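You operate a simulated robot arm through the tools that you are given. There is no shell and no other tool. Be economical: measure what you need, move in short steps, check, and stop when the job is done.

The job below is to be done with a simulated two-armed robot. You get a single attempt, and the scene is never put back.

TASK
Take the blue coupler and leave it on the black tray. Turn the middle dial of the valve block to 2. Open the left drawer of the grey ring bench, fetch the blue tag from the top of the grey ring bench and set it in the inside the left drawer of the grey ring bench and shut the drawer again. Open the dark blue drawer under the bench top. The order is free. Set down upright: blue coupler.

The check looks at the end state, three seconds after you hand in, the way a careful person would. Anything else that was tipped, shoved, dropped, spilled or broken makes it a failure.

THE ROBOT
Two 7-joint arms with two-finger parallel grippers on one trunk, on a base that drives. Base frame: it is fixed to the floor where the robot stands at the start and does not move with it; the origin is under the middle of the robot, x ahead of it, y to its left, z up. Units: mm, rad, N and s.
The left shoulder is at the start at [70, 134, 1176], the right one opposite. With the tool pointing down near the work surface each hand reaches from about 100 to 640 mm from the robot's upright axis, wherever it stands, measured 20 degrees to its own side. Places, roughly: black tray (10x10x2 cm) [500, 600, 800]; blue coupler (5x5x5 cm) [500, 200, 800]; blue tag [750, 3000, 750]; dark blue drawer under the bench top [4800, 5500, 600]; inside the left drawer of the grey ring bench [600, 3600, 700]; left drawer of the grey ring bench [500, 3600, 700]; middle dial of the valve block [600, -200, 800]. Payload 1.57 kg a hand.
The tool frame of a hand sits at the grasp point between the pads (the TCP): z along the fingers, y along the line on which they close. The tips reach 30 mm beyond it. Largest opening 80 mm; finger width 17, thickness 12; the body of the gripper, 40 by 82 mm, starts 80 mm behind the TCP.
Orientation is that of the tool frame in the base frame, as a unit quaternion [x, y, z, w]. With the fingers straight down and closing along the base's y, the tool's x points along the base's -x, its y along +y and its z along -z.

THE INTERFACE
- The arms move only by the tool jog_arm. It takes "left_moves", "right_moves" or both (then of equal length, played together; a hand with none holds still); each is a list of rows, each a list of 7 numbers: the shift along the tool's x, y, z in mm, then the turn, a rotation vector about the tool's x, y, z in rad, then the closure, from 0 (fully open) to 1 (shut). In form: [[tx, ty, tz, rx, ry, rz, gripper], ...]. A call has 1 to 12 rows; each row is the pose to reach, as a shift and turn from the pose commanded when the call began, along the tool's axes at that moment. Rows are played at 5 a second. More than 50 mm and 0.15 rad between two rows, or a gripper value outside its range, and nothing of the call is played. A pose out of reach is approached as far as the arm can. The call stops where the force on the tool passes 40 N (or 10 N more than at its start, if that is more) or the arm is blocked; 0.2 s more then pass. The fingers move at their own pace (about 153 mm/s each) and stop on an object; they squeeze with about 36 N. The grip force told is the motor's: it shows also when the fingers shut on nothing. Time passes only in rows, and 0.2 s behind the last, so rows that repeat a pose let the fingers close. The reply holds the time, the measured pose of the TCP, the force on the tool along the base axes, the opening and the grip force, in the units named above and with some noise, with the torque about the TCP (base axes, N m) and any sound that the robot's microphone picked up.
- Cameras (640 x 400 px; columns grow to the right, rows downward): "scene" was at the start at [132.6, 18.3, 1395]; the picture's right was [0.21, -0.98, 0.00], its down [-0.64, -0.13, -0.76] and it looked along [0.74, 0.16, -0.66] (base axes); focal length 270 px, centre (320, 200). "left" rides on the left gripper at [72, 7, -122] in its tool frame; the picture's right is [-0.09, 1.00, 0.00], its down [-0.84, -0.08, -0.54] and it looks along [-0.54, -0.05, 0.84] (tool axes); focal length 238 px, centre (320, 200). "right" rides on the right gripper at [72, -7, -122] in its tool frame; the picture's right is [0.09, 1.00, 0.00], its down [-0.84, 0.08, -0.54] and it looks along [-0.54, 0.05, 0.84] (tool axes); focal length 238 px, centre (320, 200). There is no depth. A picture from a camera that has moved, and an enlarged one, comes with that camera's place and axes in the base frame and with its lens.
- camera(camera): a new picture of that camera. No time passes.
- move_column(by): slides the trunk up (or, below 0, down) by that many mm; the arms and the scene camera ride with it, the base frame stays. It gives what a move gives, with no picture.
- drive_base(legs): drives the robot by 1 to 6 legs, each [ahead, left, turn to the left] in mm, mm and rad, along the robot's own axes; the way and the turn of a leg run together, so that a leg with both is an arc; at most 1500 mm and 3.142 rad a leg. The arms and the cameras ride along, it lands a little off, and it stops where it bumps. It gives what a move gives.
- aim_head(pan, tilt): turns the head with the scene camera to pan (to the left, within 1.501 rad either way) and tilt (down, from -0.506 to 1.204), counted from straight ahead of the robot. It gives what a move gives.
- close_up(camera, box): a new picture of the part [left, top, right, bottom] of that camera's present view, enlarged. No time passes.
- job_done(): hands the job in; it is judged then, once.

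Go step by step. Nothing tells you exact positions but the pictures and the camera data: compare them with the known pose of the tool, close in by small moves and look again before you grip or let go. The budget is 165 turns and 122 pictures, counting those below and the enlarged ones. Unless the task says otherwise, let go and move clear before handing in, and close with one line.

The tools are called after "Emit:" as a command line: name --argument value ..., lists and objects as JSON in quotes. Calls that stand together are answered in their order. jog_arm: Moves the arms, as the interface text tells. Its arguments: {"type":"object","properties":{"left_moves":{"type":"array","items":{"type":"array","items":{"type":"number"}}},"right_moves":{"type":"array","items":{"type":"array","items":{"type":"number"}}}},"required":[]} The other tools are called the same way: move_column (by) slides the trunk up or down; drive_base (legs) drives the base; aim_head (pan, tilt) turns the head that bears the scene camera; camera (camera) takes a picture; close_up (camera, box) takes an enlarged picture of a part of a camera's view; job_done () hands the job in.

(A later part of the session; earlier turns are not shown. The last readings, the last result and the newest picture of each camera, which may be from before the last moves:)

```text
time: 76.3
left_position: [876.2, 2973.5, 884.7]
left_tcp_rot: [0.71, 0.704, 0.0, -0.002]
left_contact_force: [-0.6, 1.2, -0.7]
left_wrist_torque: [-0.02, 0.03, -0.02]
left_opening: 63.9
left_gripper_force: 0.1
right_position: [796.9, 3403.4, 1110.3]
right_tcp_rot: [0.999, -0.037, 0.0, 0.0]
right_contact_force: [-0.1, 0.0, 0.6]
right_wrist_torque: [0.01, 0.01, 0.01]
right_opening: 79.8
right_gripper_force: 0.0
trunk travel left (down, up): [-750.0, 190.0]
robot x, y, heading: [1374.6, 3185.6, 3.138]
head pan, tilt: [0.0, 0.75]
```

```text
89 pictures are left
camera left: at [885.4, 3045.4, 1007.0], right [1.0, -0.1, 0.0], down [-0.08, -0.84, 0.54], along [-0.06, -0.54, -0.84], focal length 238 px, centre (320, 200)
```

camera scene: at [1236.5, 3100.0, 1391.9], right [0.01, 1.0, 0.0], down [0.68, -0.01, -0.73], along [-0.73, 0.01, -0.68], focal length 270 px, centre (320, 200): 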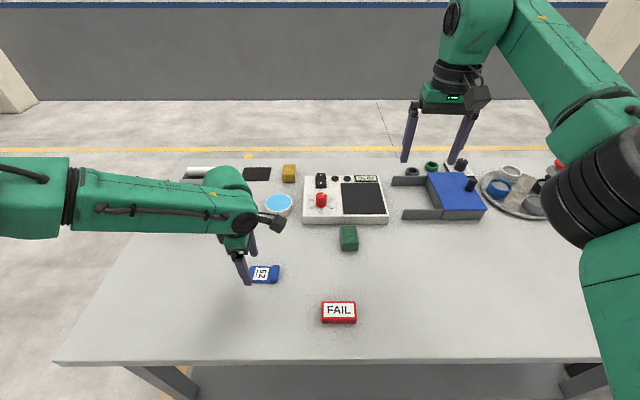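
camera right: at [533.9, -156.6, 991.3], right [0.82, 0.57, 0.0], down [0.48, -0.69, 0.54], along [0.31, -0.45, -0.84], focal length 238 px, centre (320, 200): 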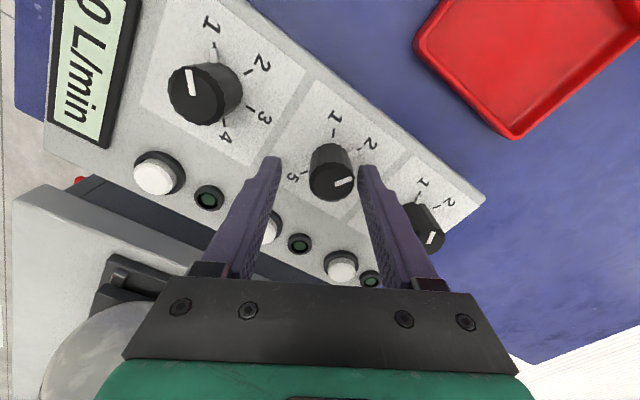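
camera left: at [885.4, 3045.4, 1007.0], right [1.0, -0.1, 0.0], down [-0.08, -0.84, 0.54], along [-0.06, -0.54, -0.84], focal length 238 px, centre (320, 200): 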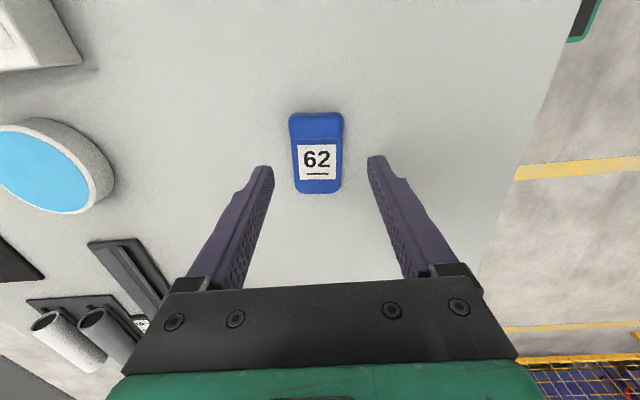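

Emit:
jog_arm --left_moves '[[-8, -2, 15, 0, 0, 0, 0.2], [-8, -2, 30, 0, 0, 0, 0.2], [-8, -2, 42, 0, 0, 0, 0.2]]'

Emit:
camera --camera "left"

Emit:
close_up --camera "scene" --box '[140, 200, 300, 310]'

```text
time: 77.1
left_position: [878.2, 2963.9, 844.9]
left_tcp_rot: [0.709, 0.705, 0.0, -0.003]
left_contact_force: [-0.3, 1.3, 0.2]
left_wrist_torque: [0.03, 0.01, 0.01]
left_opening: 63.9
left_gripper_force: 0.0
left hand out of reach, approached as far as the arm can: row 3
right_position: [797.2, 3402.6, 1110.6]
right_tcp_rot: [0.999, -0.036, -0.001, 0.001]
right_contact_force: [-0.3, 0.2, 0.6]
right_wrist_torque: [-0.02, -0.02, 0.01]
right_opening: 80.0
right_gripper_force: 0.1
trunk travel left (down, up): [-750.0, 190.0]
robot x, y, heading: [1370.7, 3188.5, 3.134]
head pan, tilt: [0.0, 0.75]
```

```text
88 pictures are left
camera left: at [886.7, 3035.2, 968.4], right [1.0, -0.1, 0.0], down [-0.08, -0.84, 0.54], along [-0.06, -0.54, -0.84], focal length 238 px, centre (320, 200)
```

left: 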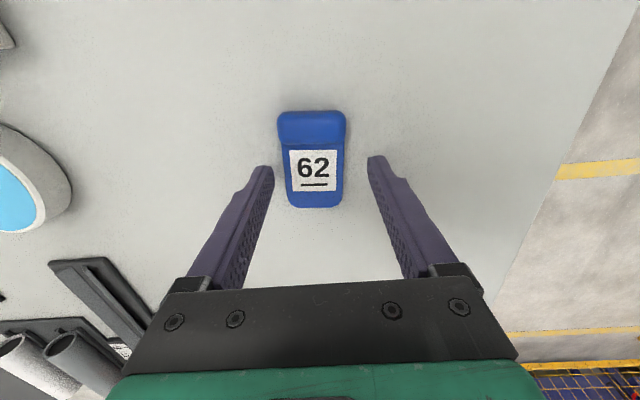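

```text
3.64 times, centred on (220, 255) of scene
camera zoom: at [1237.3, 3189.1, 1391.9], right [0.01, 1.0, 0.0], down [0.68, 0.0, -0.73], along [-0.73, 0.01, -0.68], focal length 981 px, centre (684, 0)
```

zoom: 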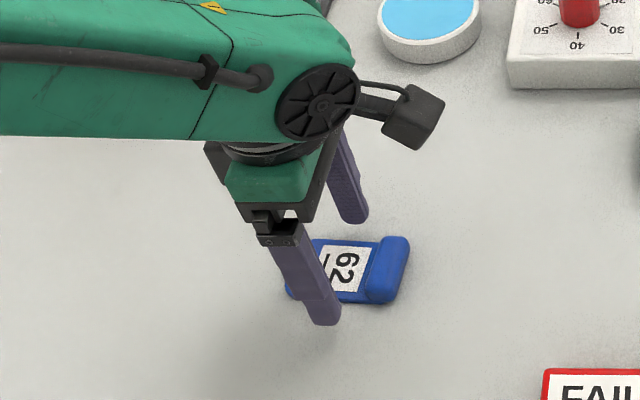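

The fingers straddle the tag. I lower the last bit with the trunk column to avoid the wrist limit.

Emit:
move_column --by -8

Emit:
close_up --camera "scene" --box '[140, 200, 300, 310]'

Emit:
camera --camera "left"

```text
time: 77.6
left_position: [878.7, 2964.0, 837.8]
left_tcp_rot: [0.71, 0.705, -0.001, -0.001]
left_contact_force: [0.1, -0.7, -0.1]
left_wrist_torque: [0.02, -0.04, 0.01]
left_opening: 64.1
left_gripper_force: 0.0
right_position: [796.9, 3402.5, 1103.3]
right_tcp_rot: [0.999, -0.036, 0.0, 0.0]
right_contact_force: [-0.7, -0.7, -0.3]
right_wrist_torque: [-0.01, 0.03, 0.0]
right_opening: 80.1
right_gripper_force: 0.0
trunk travel left (down, up): [-742.0, 198.0]
robot x, y, heading: [1369.4, 3185.8, 3.138]
head pan, tilt: [0.0, 0.75]
```

```text
3.64 times, centred on (220, 255) of scene
camera zoom: at [1236.9, 3189.2, 1383.8], right [0.01, 1.0, 0.0], down [0.68, 0.0, -0.73], along [-0.73, 0.01, -0.68], focal length 981 px, centre (684, 0)
```

zoom: 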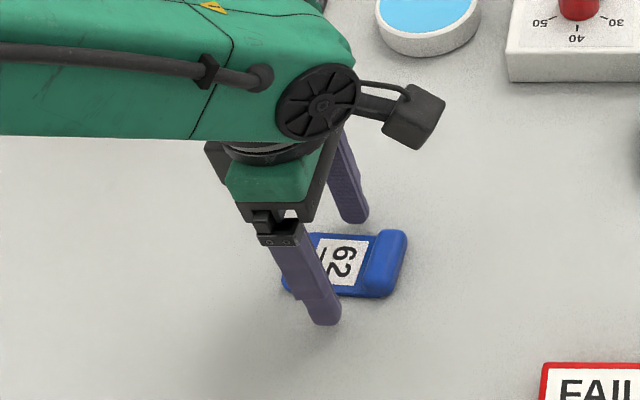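

```text
85 pictures are left
camera left: at [886.5, 3035.5, 960.3], right [1.0, -0.1, 0.0], down [-0.08, -0.84, 0.54], along [-0.06, -0.54, -0.84], focal length 238 px, centre (320, 200)
```

left: 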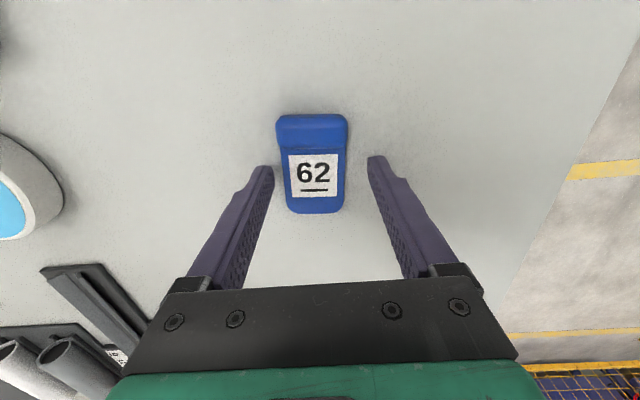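

Emit:
move_column --by -7

Emit:
move_column --by -3

Emit:
close_up --camera "scene" --box '[160, 220, 280, 300]'

```text
time: 78.2
left_position: [877.7, 2964.2, 829.9]
left_tcp_rot: [0.709, 0.705, 0.0, -0.001]
left_contact_force: [-0.2, -1.0, -0.6]
left_wrist_torque: [0.01, 0.02, -0.04]
left_opening: 64.2
left_gripper_force: 0.0
right_position: [796.9, 3402.3, 1095.1]
right_tcp_rot: [0.999, -0.037, 0.0, -0.001]
right_contact_force: [-0.3, -0.7, -0.4]
right_wrist_torque: [0.03, -0.01, -0.01]
right_opening: 79.8
right_gripper_force: 0.0
trunk travel left (down, up): [-735.0, 205.0]
robot x, y, heading: [1373.9, 3187.4, 3.135]
head pan, tilt: [0.0, 0.75]
```

```text
time: 78.7
left_position: [877.9, 2964.6, 828.8]
left_tcp_rot: [0.709, 0.705, -0.002, -0.003]
left_contact_force: [0.2, -3.2, 17.4]
left_wrist_torque: [-0.15, -0.71, -0.15]
left_opening: 63.9
left_gripper_force: 0.1
right_position: [799.6, 3402.8, 1094.5]
right_tcp_rot: [0.999, -0.037, -0.001, 0.0]
right_contact_force: [0.0, 0.6, -0.8]
right_wrist_torque: [-0.01, 0.0, 0.01]
right_opening: 79.7
right_gripper_force: 0.1
trunk travel left (down, up): [-732.0, 208.0]
robot x, y, heading: [1369.9, 3186.9, 3.14]
head pan, tilt: [0.0, 0.75]
```

```text
5.00 times, centred on (220, 260) of scene
camera zoom: at [1239.8, 3189.6, 1374.5], right [0.01, 1.0, 0.0], down [0.68, 0.0, -0.73], along [-0.73, 0.0, -0.68], focal length 1349 px, centre (820, -100)
```

zoom: 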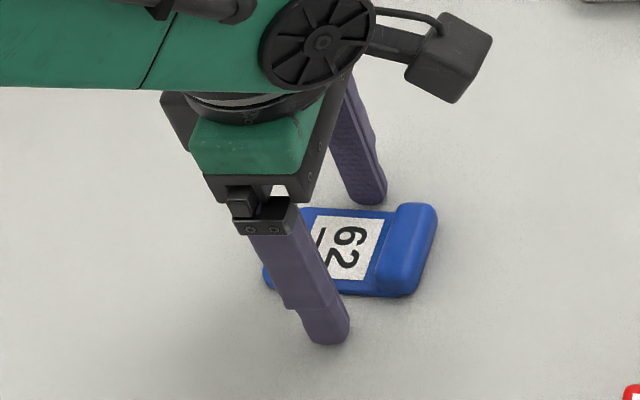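

The fingertips touch the bench at z ≈ 799. I raise 2 mm, close on the tag and lift.

Emit:
move_column --by 3

Emit:
jog_arm --left_moves '[[0, 0, 0, 0, 0, 0, 1], [0, 0, 0, 0, 0, 0, 1], [0, 0, 0, 0, 0, 0, 1], [0, 0, 0, 0, 0, 0, 1]]'

Emit:
move_column --by 120

Emit:
camera --camera "left"

Emit:
camera --camera "scene"

```text
time: 79.2
left_position: [878.1, 2964.3, 830.2]
left_tcp_rot: [0.71, 0.704, 0.0, -0.002]
left_contact_force: [-1.8, -1.0, 2.0]
left_wrist_torque: [-0.02, -0.03, -0.07]
left_opening: 62.9
left_gripper_force: 0.1
right_position: [796.2, 3402.4, 1096.1]
right_tcp_rot: [0.999, -0.037, 0.001, 0.0]
right_contact_force: [-0.2, 0.0, 1.1]
right_wrist_torque: [-0.01, -0.01, -0.01]
right_opening: 80.0
right_gripper_force: 0.0
trunk travel left (down, up): [-735.0, 205.0]
robot x, y, heading: [1370.0, 3189.6, 3.132]
head pan, tilt: [0.0, 0.75]
```

```text
time: 80.2
left_position: [878.6, 2962.8, 832.0]
left_tcp_rot: [0.709, 0.705, -0.001, -0.003]
left_contact_force: [-0.5, -1.1, -0.2]
left_wrist_torque: [0.03, 0.01, -0.04]
left_opening: 43.6
left_gripper_force: 35.4
right_position: [797.2, 3403.2, 1095.2]
right_tcp_rot: [0.999, -0.037, 0.0, 0.0]
right_contact_force: [0.0, -0.1, -1.2]
right_wrist_torque: [0.01, 0.0, -0.04]
right_opening: 80.0
right_gripper_force: 0.0
trunk travel left (down, up): [-735.0, 205.0]
robot x, y, heading: [1373.4, 3188.4, 3.135]
head pan, tilt: [0.0, 0.75]
```

```text
time: 81.7
left_position: [877.9, 2964.2, 951.2]
left_tcp_rot: [0.709, 0.705, -0.001, -0.002]
left_contact_force: [-0.1, -0.3, -0.9]
left_wrist_torque: [0.02, 0.02, 0.0]
left_opening: 43.8
left_gripper_force: 36.1
right_position: [797.1, 3401.8, 1215.9]
right_tcp_rot: [0.999, -0.037, 0.0, 0.0]
right_contact_force: [0.7, 0.0, 0.8]
right_wrist_torque: [0.01, 0.01, -0.02]
right_opening: 79.9
right_gripper_force: 0.0
trunk travel left (down, up): [-855.0, 85.0]
robot x, y, heading: [1371.3, 3192.3, 3.136]
head pan, tilt: [0.0, 0.75]
```

```text
83 pictures are left
camera left: at [886.5, 3035.4, 1073.4], right [1.0, -0.1, 0.0], down [-0.08, -0.84, 0.54], along [-0.06, -0.54, -0.84], focal length 238 px, centre (320, 200)
```

left: 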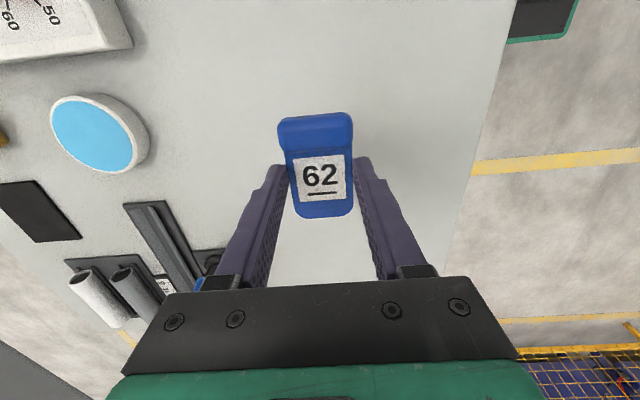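

```text
82 pictures are left
camera scene: at [1236.9, 3189.2, 1496.9], right [0.01, 1.0, 0.0], down [0.68, 0.0, -0.73], along [-0.73, 0.01, -0.68], focal length 270 px, centre (320, 200)
```

scene: 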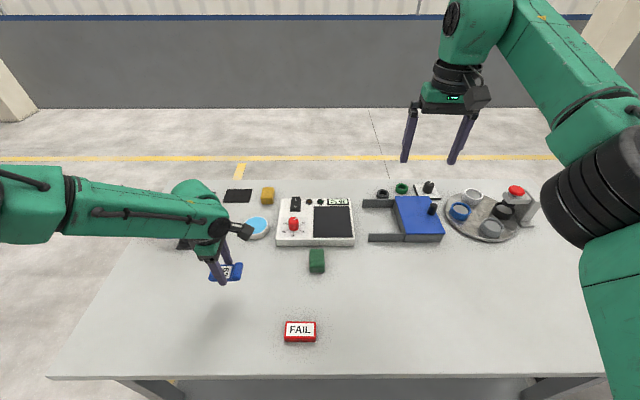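

The tag is held firmly. I drive back round to the front of the bench, reversing my earlier route.

Emit:
drive_base --legs '[[-580, 0, 0], [0, 0, -3.136], [0, -1390, 0], [-1200, 0, 0], [-1100, 0, 0], [0, 1490, 0]]'

Emit:
aim_head --pan 0.1 --tilt 0.8

Emit:
camera --camera "scene"

Emit:
camera --camera "left"

```text
time: 116.5
left_position: [197.8, 3468.2, 950.2]
left_tcp_rot: [0.714, -0.7, 0.002, -0.001]
left_contact_force: [-0.3, 0.2, -0.9]
left_wrist_torque: [-0.01, 0.06, -0.03]
left_opening: 43.6
left_gripper_force: 36.1
right_position: [289.8, 3032.6, 1216.9]
right_tcp_rot: [0.023, 1.0, -0.001, 0.0]
right_contact_force: [-0.3, 0.0, -0.1]
right_wrist_torque: [0.02, 0.0, -0.01]
right_opening: 79.9
right_gripper_force: 0.0
trunk travel left (down, up): [-855.0, 85.0]
robot x, y, heading: [-288.3, 3232.7, 0.021]
head pan, tilt: [0.0, 0.75]
```

```text
time: 117.2
left_position: [197.4, 3468.2, 949.1]
left_tcp_rot: [0.714, -0.7, 0.002, -0.001]
left_contact_force: [0.6, 0.0, -0.7]
left_wrist_torque: [0.01, 0.01, -0.02]
left_opening: 43.6
left_gripper_force: 35.8
right_position: [290.8, 3032.6, 1215.9]
right_tcp_rot: [0.023, 1.0, 0.0, 0.0]
right_contact_force: [0.0, -1.1, -0.7]
right_wrist_torque: [0.01, -0.04, -0.02]
right_opening: 79.9
right_gripper_force: 0.1
trunk travel left (down, up): [-855.0, 85.0]
robot x, y, heading: [-286.8, 3235.7, 0.02]
head pan, tilt: [0.099, 0.799]
```

```text
81 pictures are left
camera scene: at [-158.5, 3243.5, 1492.9], right [0.12, -0.99, 0.0], down [-0.71, -0.09, -0.7], along [0.69, 0.08, -0.72], focal length 270 px, centre (320, 200)
```

scene: 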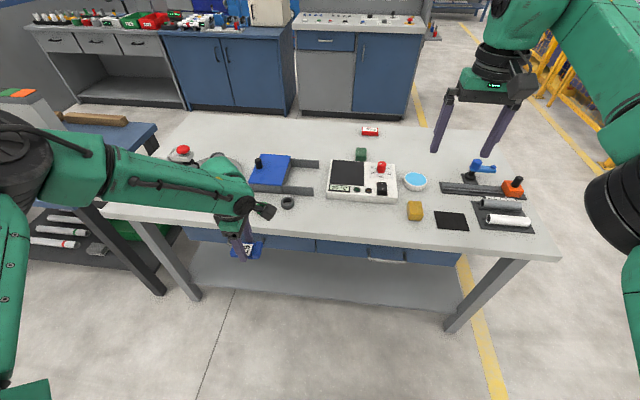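

```text
80 pictures are left
camera left: at [192.4, 3396.4, 1073.5], right [-1.0, 0.07, 0.0], down [0.06, 0.84, 0.54], along [0.04, 0.54, -0.84], focal length 238 px, centre (320, 200)
```

left: 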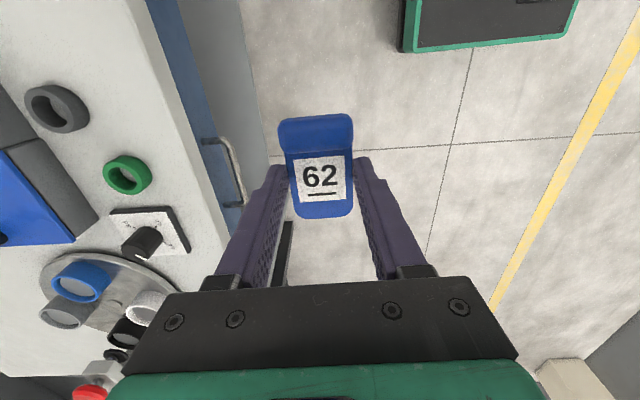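

I see the left drawer's handle at about (360, 3565, 718). I raise the left hand with the tag, shift left so the right hand faces that handle, and lower the trunk.

Emit:
jog_arm --left_moves '[[0, 0, -40, 0, 0, 0, 1], [0, 0, -80, 0, 0, 0, 1], [0, 0, -120, 0, 0, 0, 1], [0, 0, -160, 0, 0, 0, 1]]'

Emit:
drive_base --legs '[[0, 370, -0.02]]'

Emit:
move_column --by -220

Emit:
camera --camera "right"

Emit:
camera --camera "scene"

```text
time: 118.2
left_position: [194.2, 3467.3, 1112.4]
left_tcp_rot: [0.714, -0.7, 0.003, -0.001]
left_contact_force: [0.7, 0.8, -0.5]
left_wrist_torque: [0.0, 0.02, 0.01]
left_opening: 43.8
left_gripper_force: 36.1
right_position: [289.7, 3032.1, 1216.5]
right_tcp_rot: [0.023, 1.0, 0.0, -0.001]
right_contact_force: [-0.3, 0.4, -0.5]
right_wrist_torque: [-0.01, -0.03, -0.02]
right_opening: 80.0
right_gripper_force: 0.0
trunk travel left (down, up): [-855.0, 85.0]
robot x, y, heading: [-290.2, 3232.3, 0.019]
head pan, tilt: [0.099, 0.799]
```

```text
time: 120.5
left_position: [195.6, 3823.2, 1111.7]
left_tcp_rot: [0.708, -0.706, 0.002, -0.001]
left_contact_force: [-0.3, -1.0, -0.2]
left_wrist_torque: [0.0, 0.0, -0.02]
left_opening: 43.8
left_gripper_force: 36.3
right_position: [281.6, 3385.3, 1215.7]
right_tcp_rot: [0.032, 0.999, 0.0, 0.0]
right_contact_force: [-0.3, -1.0, 0.8]
right_wrist_torque: [0.01, -0.02, 0.01]
right_opening: 80.0
right_gripper_force: 0.1
trunk travel left (down, up): [-855.0, 85.0]
robot x, y, heading: [-293.2, 3598.6, 0.006]
head pan, tilt: [0.099, 0.799]
```

```text
time: 122.9
left_position: [196.9, 3824.4, 892.5]
left_tcp_rot: [0.708, -0.706, 0.002, -0.001]
left_contact_force: [-0.3, 0.6, 0.5]
left_wrist_torque: [0.0, -0.02, 0.03]
left_opening: 43.5
left_gripper_force: 36.0
right_position: [282.3, 3387.8, 996.0]
right_tcp_rot: [0.032, 0.999, 0.001, -0.001]
right_contact_force: [0.0, -0.5, 0.0]
right_wrist_torque: [-0.03, 0.0, 0.01]
right_opening: 80.1
right_gripper_force: 0.0
trunk travel left (down, up): [-635.0, 305.0]
robot x, y, heading: [-298.2, 3599.4, -0.0]
head pan, tilt: [0.099, 0.799]
```

```text
79 pictures are left
camera right: at [211.6, 3383.9, 1117.4], right [-0.03, 1.0, 0.0], down [0.84, 0.02, 0.54], along [0.54, 0.01, -0.84], focal length 238 px, centre (320, 200)
```

right: 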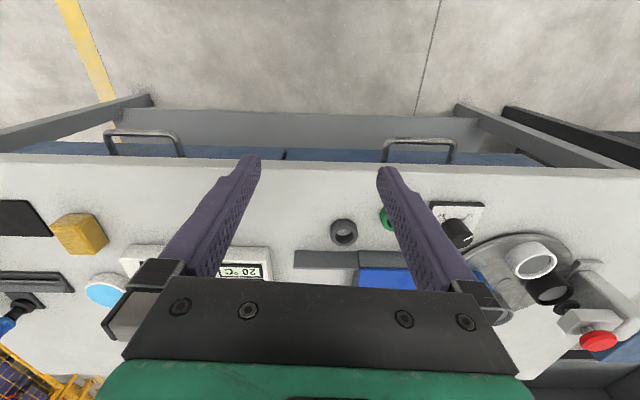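

```text
78 pictures are left
camera scene: at [-162.7, 3606.7, 1273.0], right [0.1, -0.99, 0.0], down [-0.71, -0.07, -0.7], along [0.69, 0.07, -0.72], focal length 270 px, centre (320, 200)
```

scene: 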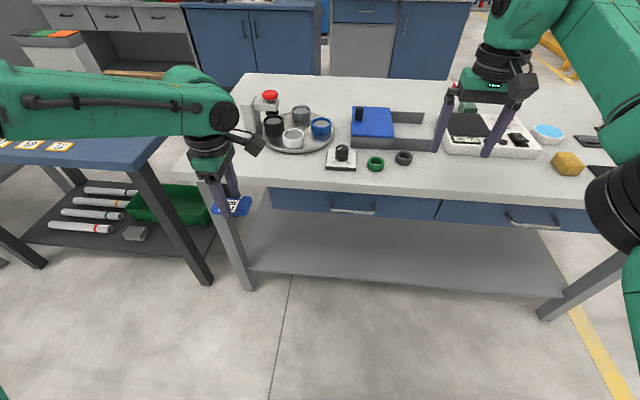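

The handle bar is at about (347, 3568, 698), right under the bench edge, so I'll grip it with the hand pointing forward. First I roll the right hand 90° while pulling it in front of the bench.

Emit:
jog_arm --right_moves '[[10, 0, 0, 0, 0, 0.137, 0], [20, 0, 0, 0, 0, 0.274, 0], [35, 5, 0, 0, 0, 0.411, 0], [50, 10, 10, 0, 0, 0.548, 0], [60, 20, 20, 0, 0, 0.685, 0], [60, 30, 30, 0, 0, 0.822, 0], [60, 40, 40, 0, 0, 0.959, 0], [60, 50, 50, 0, 0, 1.096, 0], [60, 60, 60, 0, 0, 1.233, 0], [60, 70, 70, 0, 0, 1.37, 0], [60, 80, 80, 0, 0, 1.507, 0]]'

```text
time: 125.3
left_position: [196.4, 3824.2, 891.4]
left_tcp_rot: [0.708, -0.707, 0.002, 0.0]
left_contact_force: [-0.2, 0.0, -0.8]
left_wrist_torque: [0.01, 0.03, -0.03]
left_opening: 43.6
left_gripper_force: 35.8
right_position: [229.6, 3471.6, 916.1]
right_tcp_rot: [0.708, 0.706, -0.001, 0.0]
right_contact_force: [-0.3, -0.4, -0.2]
right_wrist_torque: [0.01, -0.01, 0.02]
right_opening: 79.7
right_gripper_force: 0.0
trunk travel left (down, up): [-635.0, 305.0]
robot x, y, heading: [-293.5, 3600.0, -0.003]
head pan, tilt: [0.099, 0.799]
```

Emit:
jog_arm --right_moves '[[6, 0, 10, -0.14, 0, 0, 0], [12, 0, 20, -0.28, 0, 0, 0], [18, 0, 30, -0.42, 0, 0, 0], [24, 0, 40, -0.56, 0, 0, 0], [30, 0, 50, -0.7, 0, 0, 0], [36, 0, 60, -0.84, 0, 0, 0], [42, 0, 70, -0.98, 0, 0, 0], [48, 0, 80, -1.12, 0, 0, 0], [54, 0, 90, -1.26, 0, 0, 0], [60, 0, 100, -1.4, 0, 0, 0], [66, 0, 110, -1.53, 0, 0, 0], [68, 0, 116, -1.571, 0, 0, 0]]'

Emit:
camera --camera "right"

Emit:
camera --camera "scene"

```text
time: 127.9
left_position: [194.8, 3825.0, 892.4]
left_tcp_rot: [0.708, -0.707, 0.003, -0.001]
left_contact_force: [0.8, -0.3, -0.8]
left_wrist_torque: [-0.02, 0.01, 0.0]
left_opening: 43.6
left_gripper_force: 36.5
right_position: [222.1, 3557.0, 816.4]
right_tcp_rot: [0.502, 0.499, 0.498, 0.501]
right_contact_force: [-0.4, -0.3, -0.2]
right_wrist_torque: [-0.04, -0.01, 0.05]
right_opening: 79.7
right_gripper_force: 0.1
right hand out of reach, approached as far as the arm can: row 8, 9, 11, 12
trunk travel left (down, up): [-635.0, 305.0]
robot x, y, heading: [-292.6, 3597.5, 0.007]
head pan, tilt: [0.099, 0.799]
```

```text
77 pictures are left
camera right: at [101.1, 3629.1, 808.7], right [0.0, 0.09, 1.0], down [-0.55, -0.83, 0.08], along [0.84, -0.55, 0.05], focal length 238 px, centre (320, 200)
```

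right: 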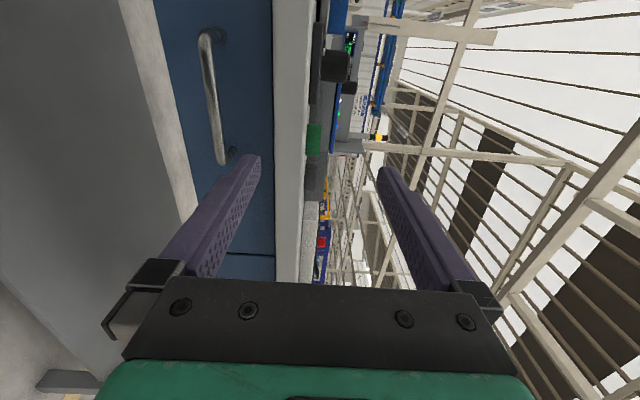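

```text
76 pictures are left
camera scene: at [-162.8, 3607.0, 1273.0], right [0.1, -0.99, 0.0], down [-0.71, -0.07, -0.7], along [0.69, 0.07, -0.72], focal length 270 px, centre (320, 200)
```

scene: 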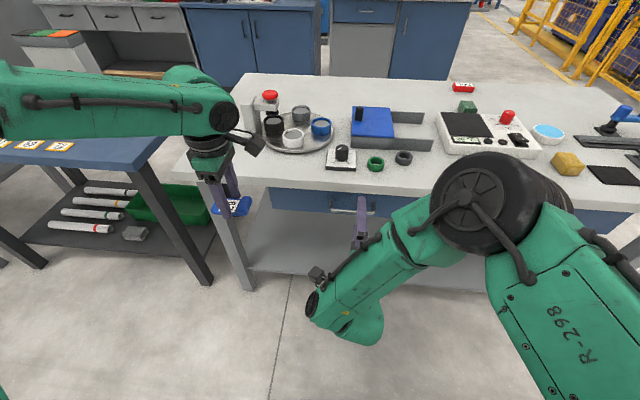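

The right hand points forward with vertical closing, as wanted. I lower it to handle height.

Emit:
jog_arm --right_moves '[[3, -38, 0, 0, 0, 0, 0], [6, -76, 0, 0, 0, 0, 0], [10, -113, 0, 0, 0, 0, 0.3]]'

Emit:
camera --camera "right"

```text
time: 128.7
left_position: [196.0, 3823.9, 893.2]
left_tcp_rot: [0.708, -0.706, 0.003, -0.002]
left_contact_force: [0.9, 0.0, -0.3]
left_wrist_torque: [0.0, -0.02, 0.0]
left_opening: 43.7
left_gripper_force: 35.7
right_position: [209.3, 3599.5, 773.1]
right_tcp_rot: [0.504, 0.5, 0.497, 0.5]
right_contact_force: [-0.4, -0.7, 0.3]
right_wrist_torque: [-0.04, 0.01, 0.0]
right_opening: 56.1
right_gripper_force: 0.0
right hand out of reach, approached as far as the arm can: row 1, 2, 3
trunk travel left (down, up): [-635.0, 305.0]
robot x, y, heading: [-293.6, 3594.1, 0.003]
head pan, tilt: [0.099, 0.799]
```

```text
75 pictures are left
camera right: at [88.8, 3670.0, 766.9], right [0.01, 0.09, 1.0], down [-0.55, -0.83, 0.08], along [0.84, -0.55, 0.05], focal length 238 px, centre (320, 200)
```

right: 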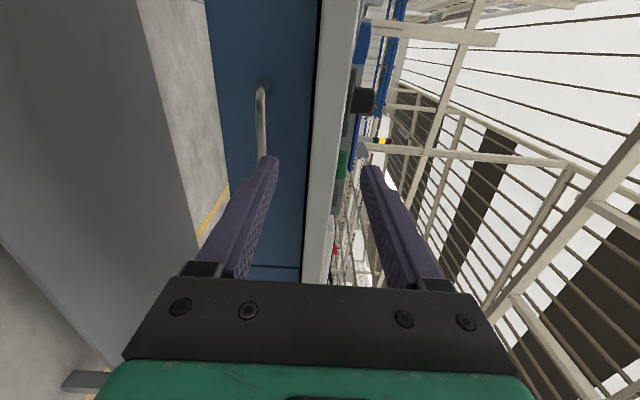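

A joint limit stops the downward motion, so I shift the base left (right hand more outward) and use the column to descend.

Emit:
drive_base --legs '[[0, 100, 0]]'

Emit:
move_column --by -75

Emit:
jog_arm --right_moves '[[-40, 0, 0, 0, 0, 0, 0.3], [-80, 0, 10, 0, 0, 0, 0.3], [-110, 0, 30, 0, 0, 0, 0.3]]'

Emit:
camera --camera "right"

Emit:
camera --camera "scene"

```text
time: 129.8
left_position: [195.4, 3927.2, 891.5]
left_tcp_rot: [0.708, -0.706, 0.003, -0.001]
left_contact_force: [0.5, -0.5, 0.4]
left_wrist_torque: [0.03, 0.0, -0.01]
left_opening: 43.5
left_gripper_force: 35.8
right_position: [208.9, 3701.2, 774.1]
right_tcp_rot: [0.502, 0.5, 0.498, 0.5]
right_contact_force: [0.1, 0.3, 0.8]
right_wrist_torque: [-0.01, 0.0, -0.02]
right_opening: 56.0
right_gripper_force: 0.1
trunk travel left (down, up): [-635.0, 305.0]
robot x, y, heading: [-294.5, 3696.5, 0.001]
head pan, tilt: [0.099, 0.799]
```

```text
time: 130.9
left_position: [195.6, 3927.2, 816.7]
left_tcp_rot: [0.709, -0.706, 0.002, -0.001]
left_contact_force: [0.4, -0.5, -0.4]
left_wrist_torque: [-0.03, 0.02, 0.03]
left_opening: 43.6
left_gripper_force: 35.7
right_position: [208.8, 3700.4, 700.2]
right_tcp_rot: [0.502, 0.5, 0.497, 0.5]
right_contact_force: [0.3, -0.1, 0.6]
right_wrist_torque: [-0.01, -0.03, -0.01]
right_opening: 56.0
right_gripper_force: 0.2
trunk travel left (down, up): [-560.0, 380.0]
robot x, y, heading: [-293.6, 3696.7, 0.008]
head pan, tilt: [0.099, 0.799]
```

```text
time: 131.8
left_position: [196.3, 3928.2, 817.1]
left_tcp_rot: [0.708, -0.706, 0.002, -0.001]
left_contact_force: [-0.2, 0.9, -0.6]
left_wrist_torque: [0.01, 0.0, 0.01]
left_opening: 43.4
left_gripper_force: 35.7
right_position: [210.7, 3654.5, 738.6]
right_tcp_rot: [0.505, 0.499, 0.495, 0.501]
right_contact_force: [-0.3, 0.3, 0.3]
right_wrist_torque: [0.0, 0.01, 0.01]
right_opening: 55.9
right_gripper_force: 0.1
right hand out of reach, approached as far as the arm can: row 1, 2, 3
trunk travel left (down, up): [-560.0, 380.0]
robot x, y, heading: [-290.8, 3700.2, 0.004]
head pan, tilt: [0.099, 0.799]
```

```text
74 pictures are left
camera right: at [90.8, 3725.6, 732.4], right [0.01, 0.09, 1.0], down [-0.55, -0.83, 0.08], along [0.83, -0.55, 0.04], focal length 238 px, centre (320, 200)
```

right: 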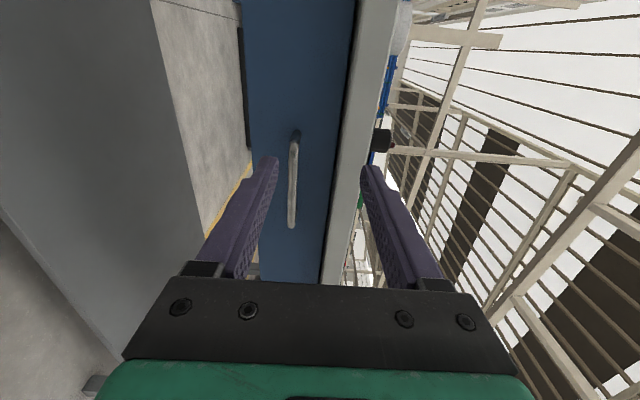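

```text
73 pictures are left
camera scene: at [-162.8, 3708.9, 1197.9], right [0.1, -0.99, 0.0], down [-0.71, -0.07, -0.7], along [0.69, 0.07, -0.72], focal length 270 px, centre (320, 200)
```

scene: 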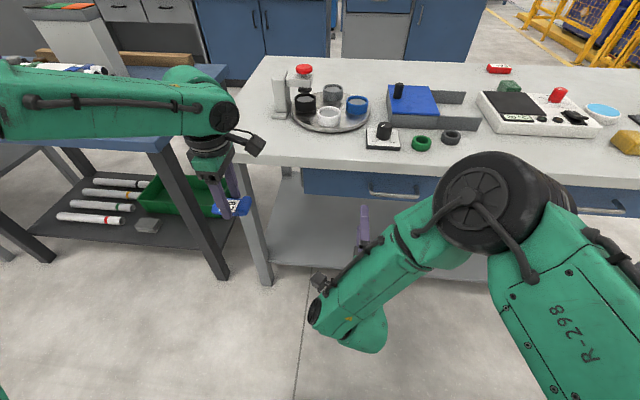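

Emit:
jog_arm --right_moves '[[0, 0, 30, 0, 0, 0, 0.3], [0, -20, 60, 0, 0, 0, 0.3]]'

```text
time: 132.3
left_position: [195.2, 3926.8, 815.6]
left_tcp_rot: [0.708, -0.706, 0.003, 0.0]
left_contact_force: [0.0, 0.7, 0.4]
left_wrist_torque: [0.0, 0.0, -0.01]
left_opening: 43.5
left_gripper_force: 36.2
right_position: [265.5, 3674.8, 737.0]
right_tcp_rot: [0.506, 0.5, 0.493, 0.501]
right_contact_force: [0.0, 0.6, 0.2]
right_wrist_torque: [-0.02, 0.01, 0.0]
right_opening: 55.9
right_gripper_force: 0.1
right hand out of reach, approached as far as the arm can: row 1, 2
trunk travel left (down, up): [-560.0, 380.0]
robot x, y, heading: [-290.8, 3700.2, 0.002]
head pan, tilt: [0.099, 0.799]
```

The limit seems to be the wrist; yawing the hand a bit to the left should free it, and the vertical pinch allows that.

Emit:
jog_arm --right_moves '[[0, 0, -10, 0, 0.14, 0, 0.3], [-20, -10, -20, 0, 0.28, 0, 0.3], [-50, -20, -20, 0, 0.42, 0, 0.3], [-85, -37, -20, 0, 0.5, 0, 0.3]]'

```text
time: 133.3
left_position: [196.2, 3927.1, 817.5]
left_tcp_rot: [0.709, -0.706, 0.002, -0.001]
left_contact_force: [-0.3, 0.8, 0.0]
left_wrist_torque: [-0.01, 0.0, 0.01]
left_opening: 43.7
left_gripper_force: 35.7
right_position: [173.3, 3703.6, 811.3]
right_tcp_rot: [0.416, 0.593, 0.572, 0.384]
right_contact_force: [0.2, 0.2, -0.3]
right_wrist_torque: [-0.01, -0.01, -0.01]
right_opening: 55.9
right_gripper_force: 0.0
right hand out of reach, approached as far as the arm can: row 1, 2, 3, 4
trunk travel left (down, up): [-560.0, 380.0]
robot x, y, heading: [-294.9, 3701.6, 0.007]
head pan, tilt: [0.099, 0.799]
```

That made it worse: the arm is folded with its elbow forward because the hand is too near the robot. I back the base off and stretch the arm instead.

Emit:
drive_base --legs '[[-140, 0, 0]]'

Emit:
jog_arm --right_moves '[[-35, -16, 28, 0, -0.06, 0, 0.3], [-70, -32, 56, 0, -0.12, 0, 0.3], [-105, -48, 84, 0, -0.18, 0, 0.3], [-140, -64, 112, 0, -0.25, 0, 0.3], [-175, -81, 140, 0, -0.31, 0, 0.3], [-210, -98, 168, 0, -0.37, 0, 0.3]]'

Emit:
camera --camera "right"

Emit:
camera --camera "scene"

```text
time: 134.7
left_position: [52.7, 3927.8, 817.4]
left_tcp_rot: [0.709, -0.705, 0.002, -0.001]
left_contact_force: [0.3, -0.3, -0.6]
left_wrist_torque: [-0.03, -0.03, 0.0]
left_opening: 43.7
left_gripper_force: 36.1
right_position: [31.9, 3706.9, 816.6]
right_tcp_rot: [0.412, 0.589, 0.579, 0.384]
right_contact_force: [-0.3, 0.3, 0.3]
right_wrist_torque: [-0.02, 0.01, 0.01]
right_opening: 56.1
right_gripper_force: 0.0
trunk travel left (down, up): [-560.0, 380.0]
robot x, y, heading: [-436.4, 3696.2, 0.015]
head pan, tilt: [0.099, 0.799]
```

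```text
time: 136.1
left_position: [53.4, 3926.2, 815.6]
left_tcp_rot: [0.709, -0.705, 0.001, 0.0]
left_contact_force: [-0.1, -0.6, -1.2]
left_wrist_torque: [0.05, 0.02, -0.01]
left_opening: 43.4
left_gripper_force: 36.4
right_position: [277.2, 3632.1, 750.4]
right_tcp_rot: [0.537, 0.507, 0.465, 0.487]
right_contact_force: [-0.2, -0.2, -0.1]
right_wrist_torque: [-0.03, -0.02, 0.02]
right_opening: 56.0
right_gripper_force: 0.1
right hand out of reach, approached as far as the arm can: row 1, 2, 3, 4, 5, 6
trunk travel left (down, up): [-560.0, 380.0]
robot x, y, heading: [-439.1, 3699.5, 0.006]
head pan, tilt: [0.099, 0.799]
```

```text
72 pictures are left
camera right: at [160.6, 3708.5, 754.1], right [0.1, 0.08, 0.99], down [-0.57, -0.81, 0.12], along [0.81, -0.58, -0.03], focal length 238 px, centre (320, 200)
```

right: 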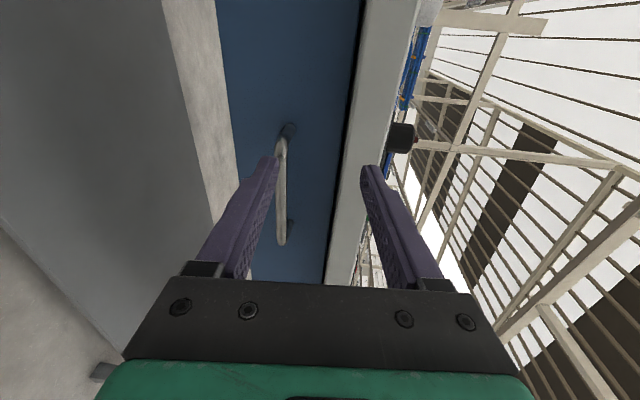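

```text
71 pictures are left
camera scene: at [-302.6, 3707.7, 1197.6], right [0.1, -0.99, 0.0], down [-0.71, -0.07, -0.7], along [0.69, 0.07, -0.72], focal length 270 px, centre (320, 200)
```

scene: 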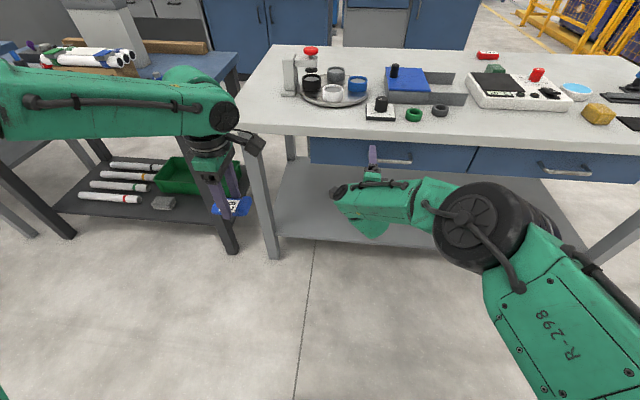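

Still limited; probably the wrist roll joint is near its end. I back off 100 mm and roll the hand 180° the other way (same pinch, fingers swapped).

Emit:
jog_arm --right_moves '[[0, 0, -40, 0, 0, 0, 0.3], [0, 0, -80, 0, 0, -0.14, 0.3], [0, 0, -100, 0, 0, -0.28, 0.3], [0, 0, -100, 0, 0, -0.42, 0.3], [0, 0, -100, 0, 0, -0.56, 0.3], [0, 0, -100, 0, 0, -0.7, 0.3], [0, 0, -100, 0, 0, -0.84, 0.3], [0, 0, -100, 0, 0, -0.98, 0.3], [0, 0, -100, 0, 0, -1.12, 0.3], [0, 0, -100, 0, 0, -1.26, 0.3], [0, 0, -100, 0, 0, -1.4, 0.3], [0, 0, -100, 0, 0, -1.54, 0.3]]'

Emit:
jog_arm --right_moves '[[0, 0, 0, 0, 0, -0.14, 0.3], [0, 0, 0, 0, 0, -0.28, 0.3], [0, 0, 0, 0, 0, -0.42, 0.3], [0, 0, 0, 0, 0, -0.56, 0.3], [0, 0, 0, 0, 0, -0.7, 0.3], [0, 0, 0, 0, 0, -0.84, 0.3], [0, 0, 0, 0, 0, -0.98, 0.3], [0, 0, 0, 0, 0, -1.12, 0.3], [0, 0, 0, 0, 0, -1.26, 0.3], [0, 0, 0, 0, 0, -1.4, 0.3], [0, 0, 0, 0, 0, -1.54, 0.3], [0, 0, 0, 0, 0, -1.6, 0.3]]'

Emit:
camera --camera "scene"

```text
time: 138.7
left_position: [51.2, 3926.9, 816.5]
left_tcp_rot: [0.709, -0.705, 0.002, -0.002]
left_contact_force: [-0.1, -0.3, -0.5]
left_wrist_torque: [-0.03, -0.03, -0.01]
left_opening: 43.6
left_gripper_force: 35.9
right_position: [178.2, 3641.2, 759.6]
right_tcp_rot: [0.032, 0.737, -0.006, 0.675]
right_contact_force: [0.6, -0.5, 1.1]
right_wrist_torque: [-0.01, 0.02, -0.01]
right_opening: 55.7
right_gripper_force: 0.0
trunk travel left (down, up): [-560.0, 380.0]
robot x, y, heading: [-432.3, 3698.4, 0.008]
head pan, tilt: [0.099, 0.799]
```

```text
time: 141.3
left_position: [52.8, 3927.5, 816.6]
left_tcp_rot: [0.709, -0.705, 0.002, -0.001]
left_contact_force: [0.1, -0.4, 0.4]
left_wrist_torque: [0.0, 0.0, -0.04]
left_opening: 43.6
left_gripper_force: 36.0
right_position: [178.9, 3640.7, 759.1]
right_tcp_rot: [-0.506, 0.536, -0.488, 0.466]
right_contact_force: [0.2, -0.3, 0.0]
right_wrist_torque: [0.02, 0.0, 0.02]
right_opening: 55.9
right_gripper_force: 0.0
trunk travel left (down, up): [-560.0, 380.0]
robot x, y, heading: [-430.3, 3700.9, 0.006]
head pan, tilt: [0.099, 0.799]
```

```text
70 pictures are left
camera scene: at [-305.2, 3708.5, 1197.9], right [0.1, -0.99, 0.0], down [-0.71, -0.07, -0.7], along [0.69, 0.07, -0.72], focal length 270 px, centre (320, 200)
```

scene: 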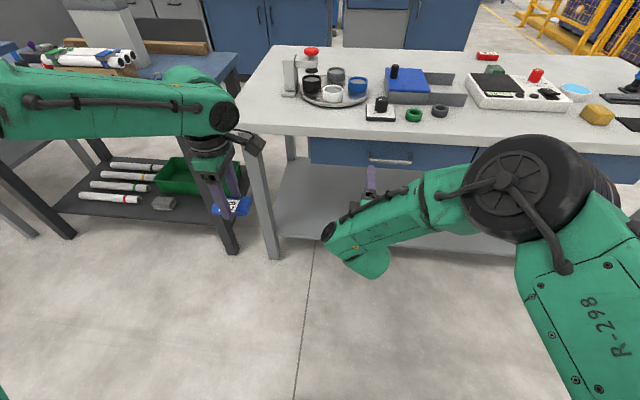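

Rolling worked without limits. Now I move to the pre-grip pose in front of the handle.

Emit:
jog_arm --right_moves '[[23, 15, 20, 0, 0, 0, 0.3], [45, 30, 50, 0, 0, 0, 0.3], [68, 45, 80, 0, 0, 0, 0.3], [68, 45, 105, 0, 0, 0, 0.3]]'

Emit:
camera --camera "right"

Emit:
close_up --camera "scene" --box '[320, 110, 480, 220]'

```text
time: 142.3
left_position: [53.7, 3927.9, 815.8]
left_tcp_rot: [0.71, -0.704, 0.002, -0.001]
left_contact_force: [0.6, 0.6, -0.3]
left_wrist_torque: [0.01, 0.03, -0.03]
left_opening: 43.5
left_gripper_force: 35.7
right_position: [299.3, 3606.6, 725.8]
right_tcp_rot: [-0.506, 0.551, -0.487, 0.45]
right_contact_force: [0.6, -0.3, 0.0]
right_wrist_torque: [-0.01, 0.04, 0.01]
right_opening: 56.1
right_gripper_force: 0.1
right hand out of reach, approached as far as the arm can: row 1, 2, 3, 4
trunk travel left (down, up): [-560.0, 380.0]
robot x, y, heading: [-438.4, 3700.5, 0.009]
head pan, tilt: [0.099, 0.799]
```

```text
69 pictures are left
camera right: at [174.8, 3542.6, 745.8], right [-0.13, -0.08, -0.99], down [-0.48, 0.88, -0.01], along [0.87, 0.47, -0.15], focal length 238 px, centre (320, 200)
```

right: 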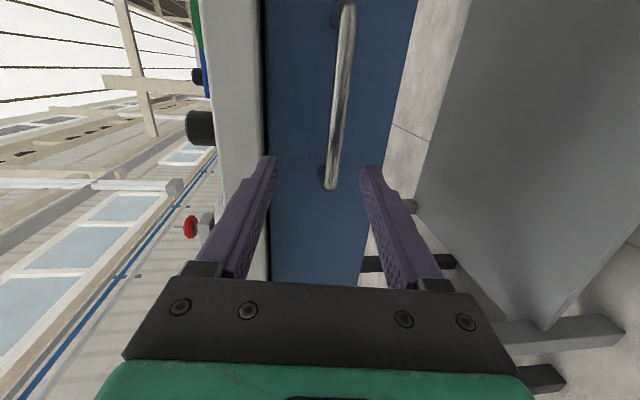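

```text
3.64 times, centred on (400, 165) of scene
camera zoom: at [-304.1, 3708.8, 1197.8], right [0.1, -0.99, 0.0], down [-0.71, -0.08, -0.7], along [0.69, 0.07, -0.72], focal length 981 px, centre (29, 327)
```

zoom: 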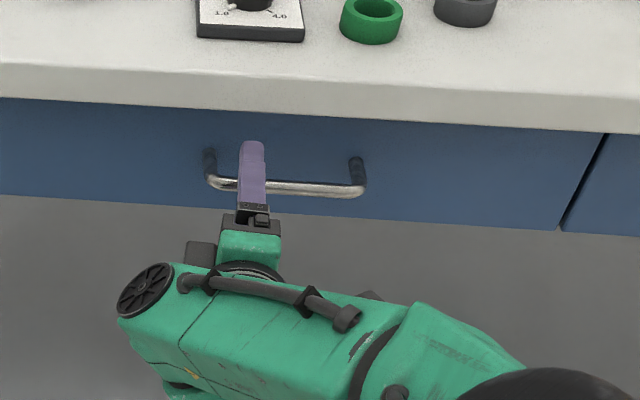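

The bar is between the fingers vertically but the hand is a bit high and left. I use base and column for the last corrections.

Emit:
drive_base --legs '[[0, -35, -0.008]]'

Emit:
move_column --by -18

Emit:
camera --camera "right"

Emit:
close_up --camera "scene" --box '[320, 110, 480, 220]'

```text
time: 143.2
left_position: [54.4, 3888.2, 817.1]
left_tcp_rot: [-0.706, 0.708, -0.001, 0.0]
left_contact_force: [0.3, 0.2, 0.2]
left_wrist_torque: [0.02, -0.03, 0.01]
left_opening: 43.8
left_gripper_force: 36.2
right_position: [298.3, 3565.4, 726.2]
right_tcp_rot: [-0.502, 0.553, -0.489, 0.45]
right_contact_force: [-0.4, -0.5, 0.1]
right_wrist_torque: [0.02, 0.02, 0.01]
right_opening: 56.0
right_gripper_force: 0.0
trunk travel left (down, up): [-560.0, 380.0]
robot x, y, heading: [-438.0, 3664.5, -0.001]
head pan, tilt: [0.099, 0.799]
```

```text
time: 143.8
left_position: [54.8, 3887.3, 799.8]
left_tcp_rot: [-0.706, 0.708, -0.003, 0.002]
left_contact_force: [-0.3, 0.9, -0.7]
left_wrist_torque: [0.0, 0.0, 0.0]
left_opening: 43.7
left_gripper_force: 36.1
right_position: [298.6, 3564.6, 708.8]
right_tcp_rot: [-0.502, 0.554, -0.49, 0.449]
right_contact_force: [0.6, 0.4, 0.4]
right_wrist_torque: [-0.01, 0.01, 0.02]
right_opening: 56.1
right_gripper_force: 0.1
trunk travel left (down, up): [-542.0, 398.0]
robot x, y, heading: [-435.6, 3665.4, -0.008]
head pan, tilt: [0.099, 0.799]
```

```text
67 pictures are left
camera right: at [172.8, 3502.3, 728.8], right [-0.12, -0.08, -0.99], down [-0.47, 0.88, -0.01], along [0.88, 0.46, -0.14], focal length 238 px, centre (320, 200)
```

right: 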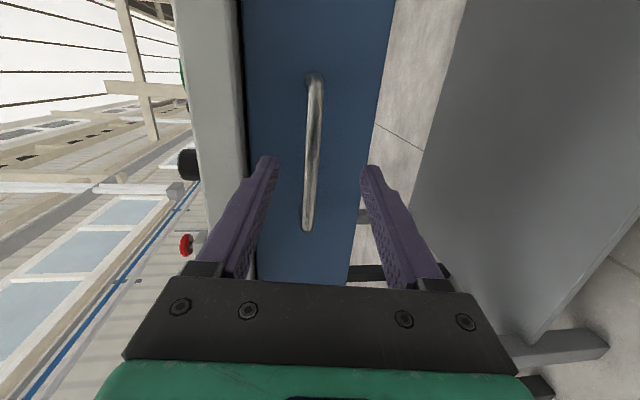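

```text
3.64 times, centred on (400, 165) of scene
camera zoom: at [-305.4, 3672.1, 1179.9], right [0.1, -1.0, 0.0], down [-0.71, -0.07, -0.7], along [0.69, 0.07, -0.72], focal length 981 px, centre (29, 327)
```

zoom: 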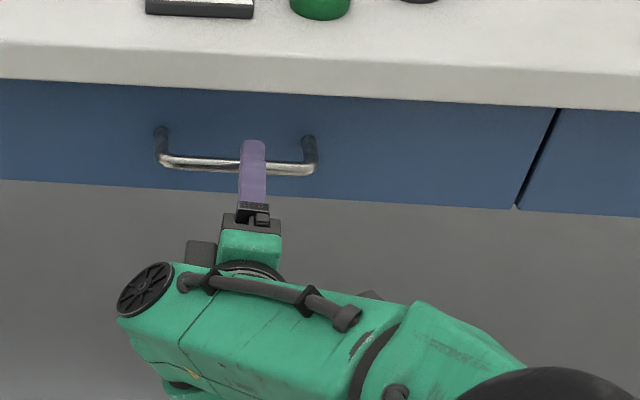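

Well centred. I drive forward 35 mm and close on the bar.

Emit:
drive_base --legs '[[36, 0, 0]]'

Emit:
jog_arm --right_moves '[[0, 0, 0, 0, 0, 0, 1], [0, 0, 0, 0, 0, 0, 1], [0, 0, 0, 0, 0, 0, 1]]'

Emit:
camera --camera "right"

```text
time: 144.7
left_position: [89.4, 3888.8, 798.9]
left_tcp_rot: [-0.706, 0.708, -0.002, 0.001]
left_contact_force: [0.6, -0.2, -0.6]
left_wrist_torque: [-0.01, 0.03, -0.02]
left_opening: 43.5
left_gripper_force: 35.8
right_position: [333.3, 3564.0, 708.3]
right_tcp_rot: [-0.502, 0.553, -0.491, 0.449]
right_contact_force: [0.9, -0.1, 0.1]
right_wrist_torque: [0.03, -0.03, -0.02]
right_opening: 56.2
right_gripper_force: 0.1
trunk travel left (down, up): [-542.0, 398.0]
robot x, y, heading: [-402.2, 3662.7, -0.002]
head pan, tilt: [0.099, 0.799]
```

```text
time: 145.5
left_position: [88.5, 3887.7, 799.1]
left_tcp_rot: [-0.706, 0.708, -0.003, 0.001]
left_contact_force: [0.0, -0.5, 0.0]
left_wrist_torque: [-0.01, 0.01, 0.0]
left_opening: 43.6
left_gripper_force: 36.1
right_position: [333.2, 3564.1, 711.5]
right_tcp_rot: [-0.501, 0.552, -0.491, 0.45]
right_contact_force: [5.0, -0.6, 7.6]
right_wrist_torque: [-0.48, -0.06, 0.34]
right_opening: 11.8
right_gripper_force: 29.4
trunk travel left (down, up): [-542.0, 398.0]
robot x, y, heading: [-402.1, 3665.2, -0.007]
head pan, tilt: [0.099, 0.799]
```

```text
65 pictures are left
camera right: at [207.6, 3502.3, 730.6], right [-0.12, -0.08, -0.99], down [-0.47, 0.88, -0.01], along [0.88, 0.46, -0.14], focal length 238 px, centre (320, 200)
```

right: 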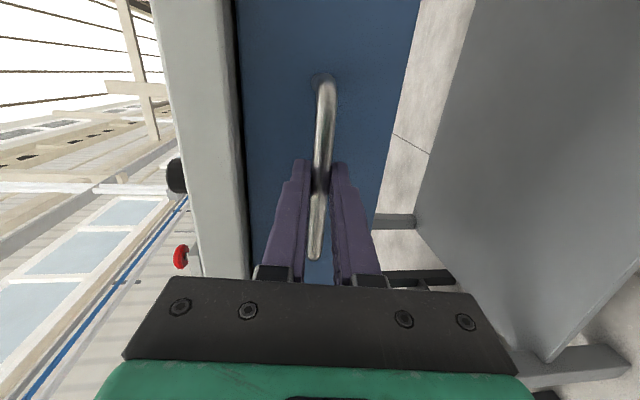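

The bar is gripped. I pull the drawer open by driving back.

Emit:
drive_base --legs '[[-210, 0, 0]]'

Emit:
camera --camera "scene"

```text
time: 147.1
left_position: [-119.9, 3889.2, 799.7]
left_tcp_rot: [-0.704, 0.71, -0.004, 0.0]
left_contact_force: [-0.6, -0.3, 0.4]
left_wrist_torque: [0.01, 0.0, -0.04]
left_opening: 43.5
left_gripper_force: 36.1
right_position: [122.5, 3564.8, 710.6]
right_tcp_rot: [-0.501, 0.552, -0.493, 0.448]
right_contact_force: [0.1, 14.0, 10.6]
right_wrist_torque: [-0.46, -0.11, 0.34]
right_opening: 11.7
right_gripper_force: 29.2
trunk travel left (down, up): [-542.0, 398.0]
robot x, y, heading: [-610.1, 3667.5, -0.01]
head pan, tilt: [0.099, 0.799]
```

```text
64 pictures are left
camera scene: at [-481.6, 3675.9, 1180.3], right [0.09, -1.0, 0.0], down [-0.71, -0.07, -0.7], along [0.7, 0.06, -0.72], focal length 270 px, centre (320, 200)
```

scene: 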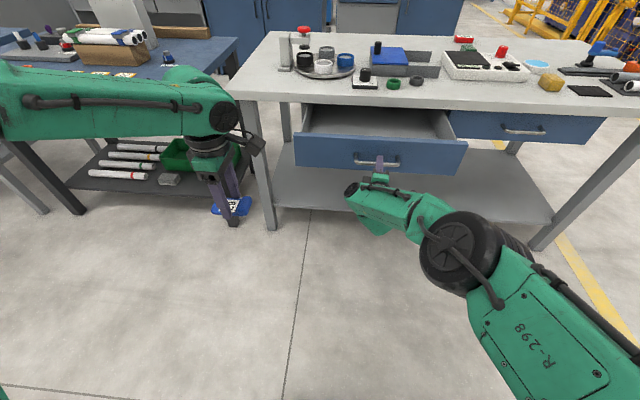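

The drawer is open about 210 mm. I let go of the handle, back off, raise the trunk and drive so the left hand with the tag comes above the drawer.

Emit:
jog_arm --right_moves '[[0, 0, 0, 0, 0, 0, 0.3], [0, 0, 0, 0, 0, 0, 0.3]]'

Emit:
drive_base --legs '[[-75, 0, 0.01]]'

Emit:
camera --camera "scene"

Emit:
move_column --by 240

```text
time: 147.7
left_position: [-118.9, 3886.0, 799.4]
left_tcp_rot: [-0.704, 0.71, -0.003, 0.001]
left_contact_force: [0.4, -0.1, -0.9]
left_wrist_torque: [0.03, -0.02, -0.02]
left_opening: 43.6
left_gripper_force: 35.7
right_position: [123.9, 3563.6, 709.9]
right_tcp_rot: [-0.502, 0.554, -0.491, 0.447]
right_contact_force: [-0.4, -0.3, 0.0]
right_wrist_torque: [0.0, -0.01, 0.02]
right_opening: 56.2
right_gripper_force: 0.0
trunk travel left (down, up): [-542.0, 398.0]
robot x, y, heading: [-613.6, 3663.3, -0.004]
head pan, tilt: [0.099, 0.799]
```

```text
time: 148.7
left_position: [-195.3, 3891.7, 798.5]
left_tcp_rot: [0.708, -0.706, 0.003, 0.0]
left_contact_force: [0.0, 0.0, -0.1]
left_wrist_torque: [-0.02, -0.01, -0.01]
left_opening: 43.8
left_gripper_force: 36.2
right_position: [51.4, 3570.2, 708.4]
right_tcp_rot: [-0.504, 0.55, -0.49, 0.45]
right_contact_force: [0.7, 0.0, -0.4]
right_wrist_torque: [-0.02, 0.02, -0.03]
right_opening: 55.8
right_gripper_force: 0.0
trunk travel left (down, up): [-542.0, 398.0]
robot x, y, heading: [-682.3, 3666.5, 0.001]
head pan, tilt: [0.099, 0.799]
```

```text
63 pictures are left
camera scene: at [-553.5, 3674.5, 1180.0], right [0.1, -0.99, 0.0], down [-0.71, -0.07, -0.7], along [0.69, 0.07, -0.72], focal length 270 px, centre (320, 200)
```

scene: 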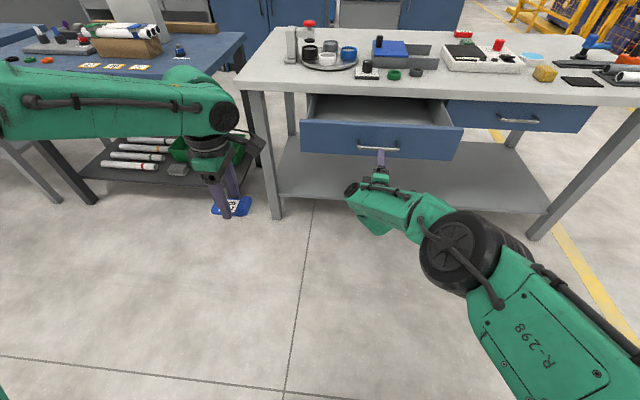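

```text
time: 151.2
left_position: [-193.3, 3892.0, 1039.2]
left_tcp_rot: [0.707, -0.707, 0.002, -0.001]
left_contact_force: [0.1, 0.4, -0.2]
left_wrist_torque: [-0.02, 0.0, -0.03]
left_opening: 43.5
left_gripper_force: 36.1
right_position: [50.6, 3569.5, 949.1]
right_tcp_rot: [-0.505, 0.552, -0.489, 0.449]
right_contact_force: [1.2, 0.6, -0.2]
right_wrist_torque: [0.03, -0.02, 0.01]
right_opening: 56.0
right_gripper_force: 0.1
trunk travel left (down, up): [-782.0, 158.0]
robot x, y, heading: [-684.2, 3662.7, 0.002]
head pan, tilt: [0.099, 0.799]
```

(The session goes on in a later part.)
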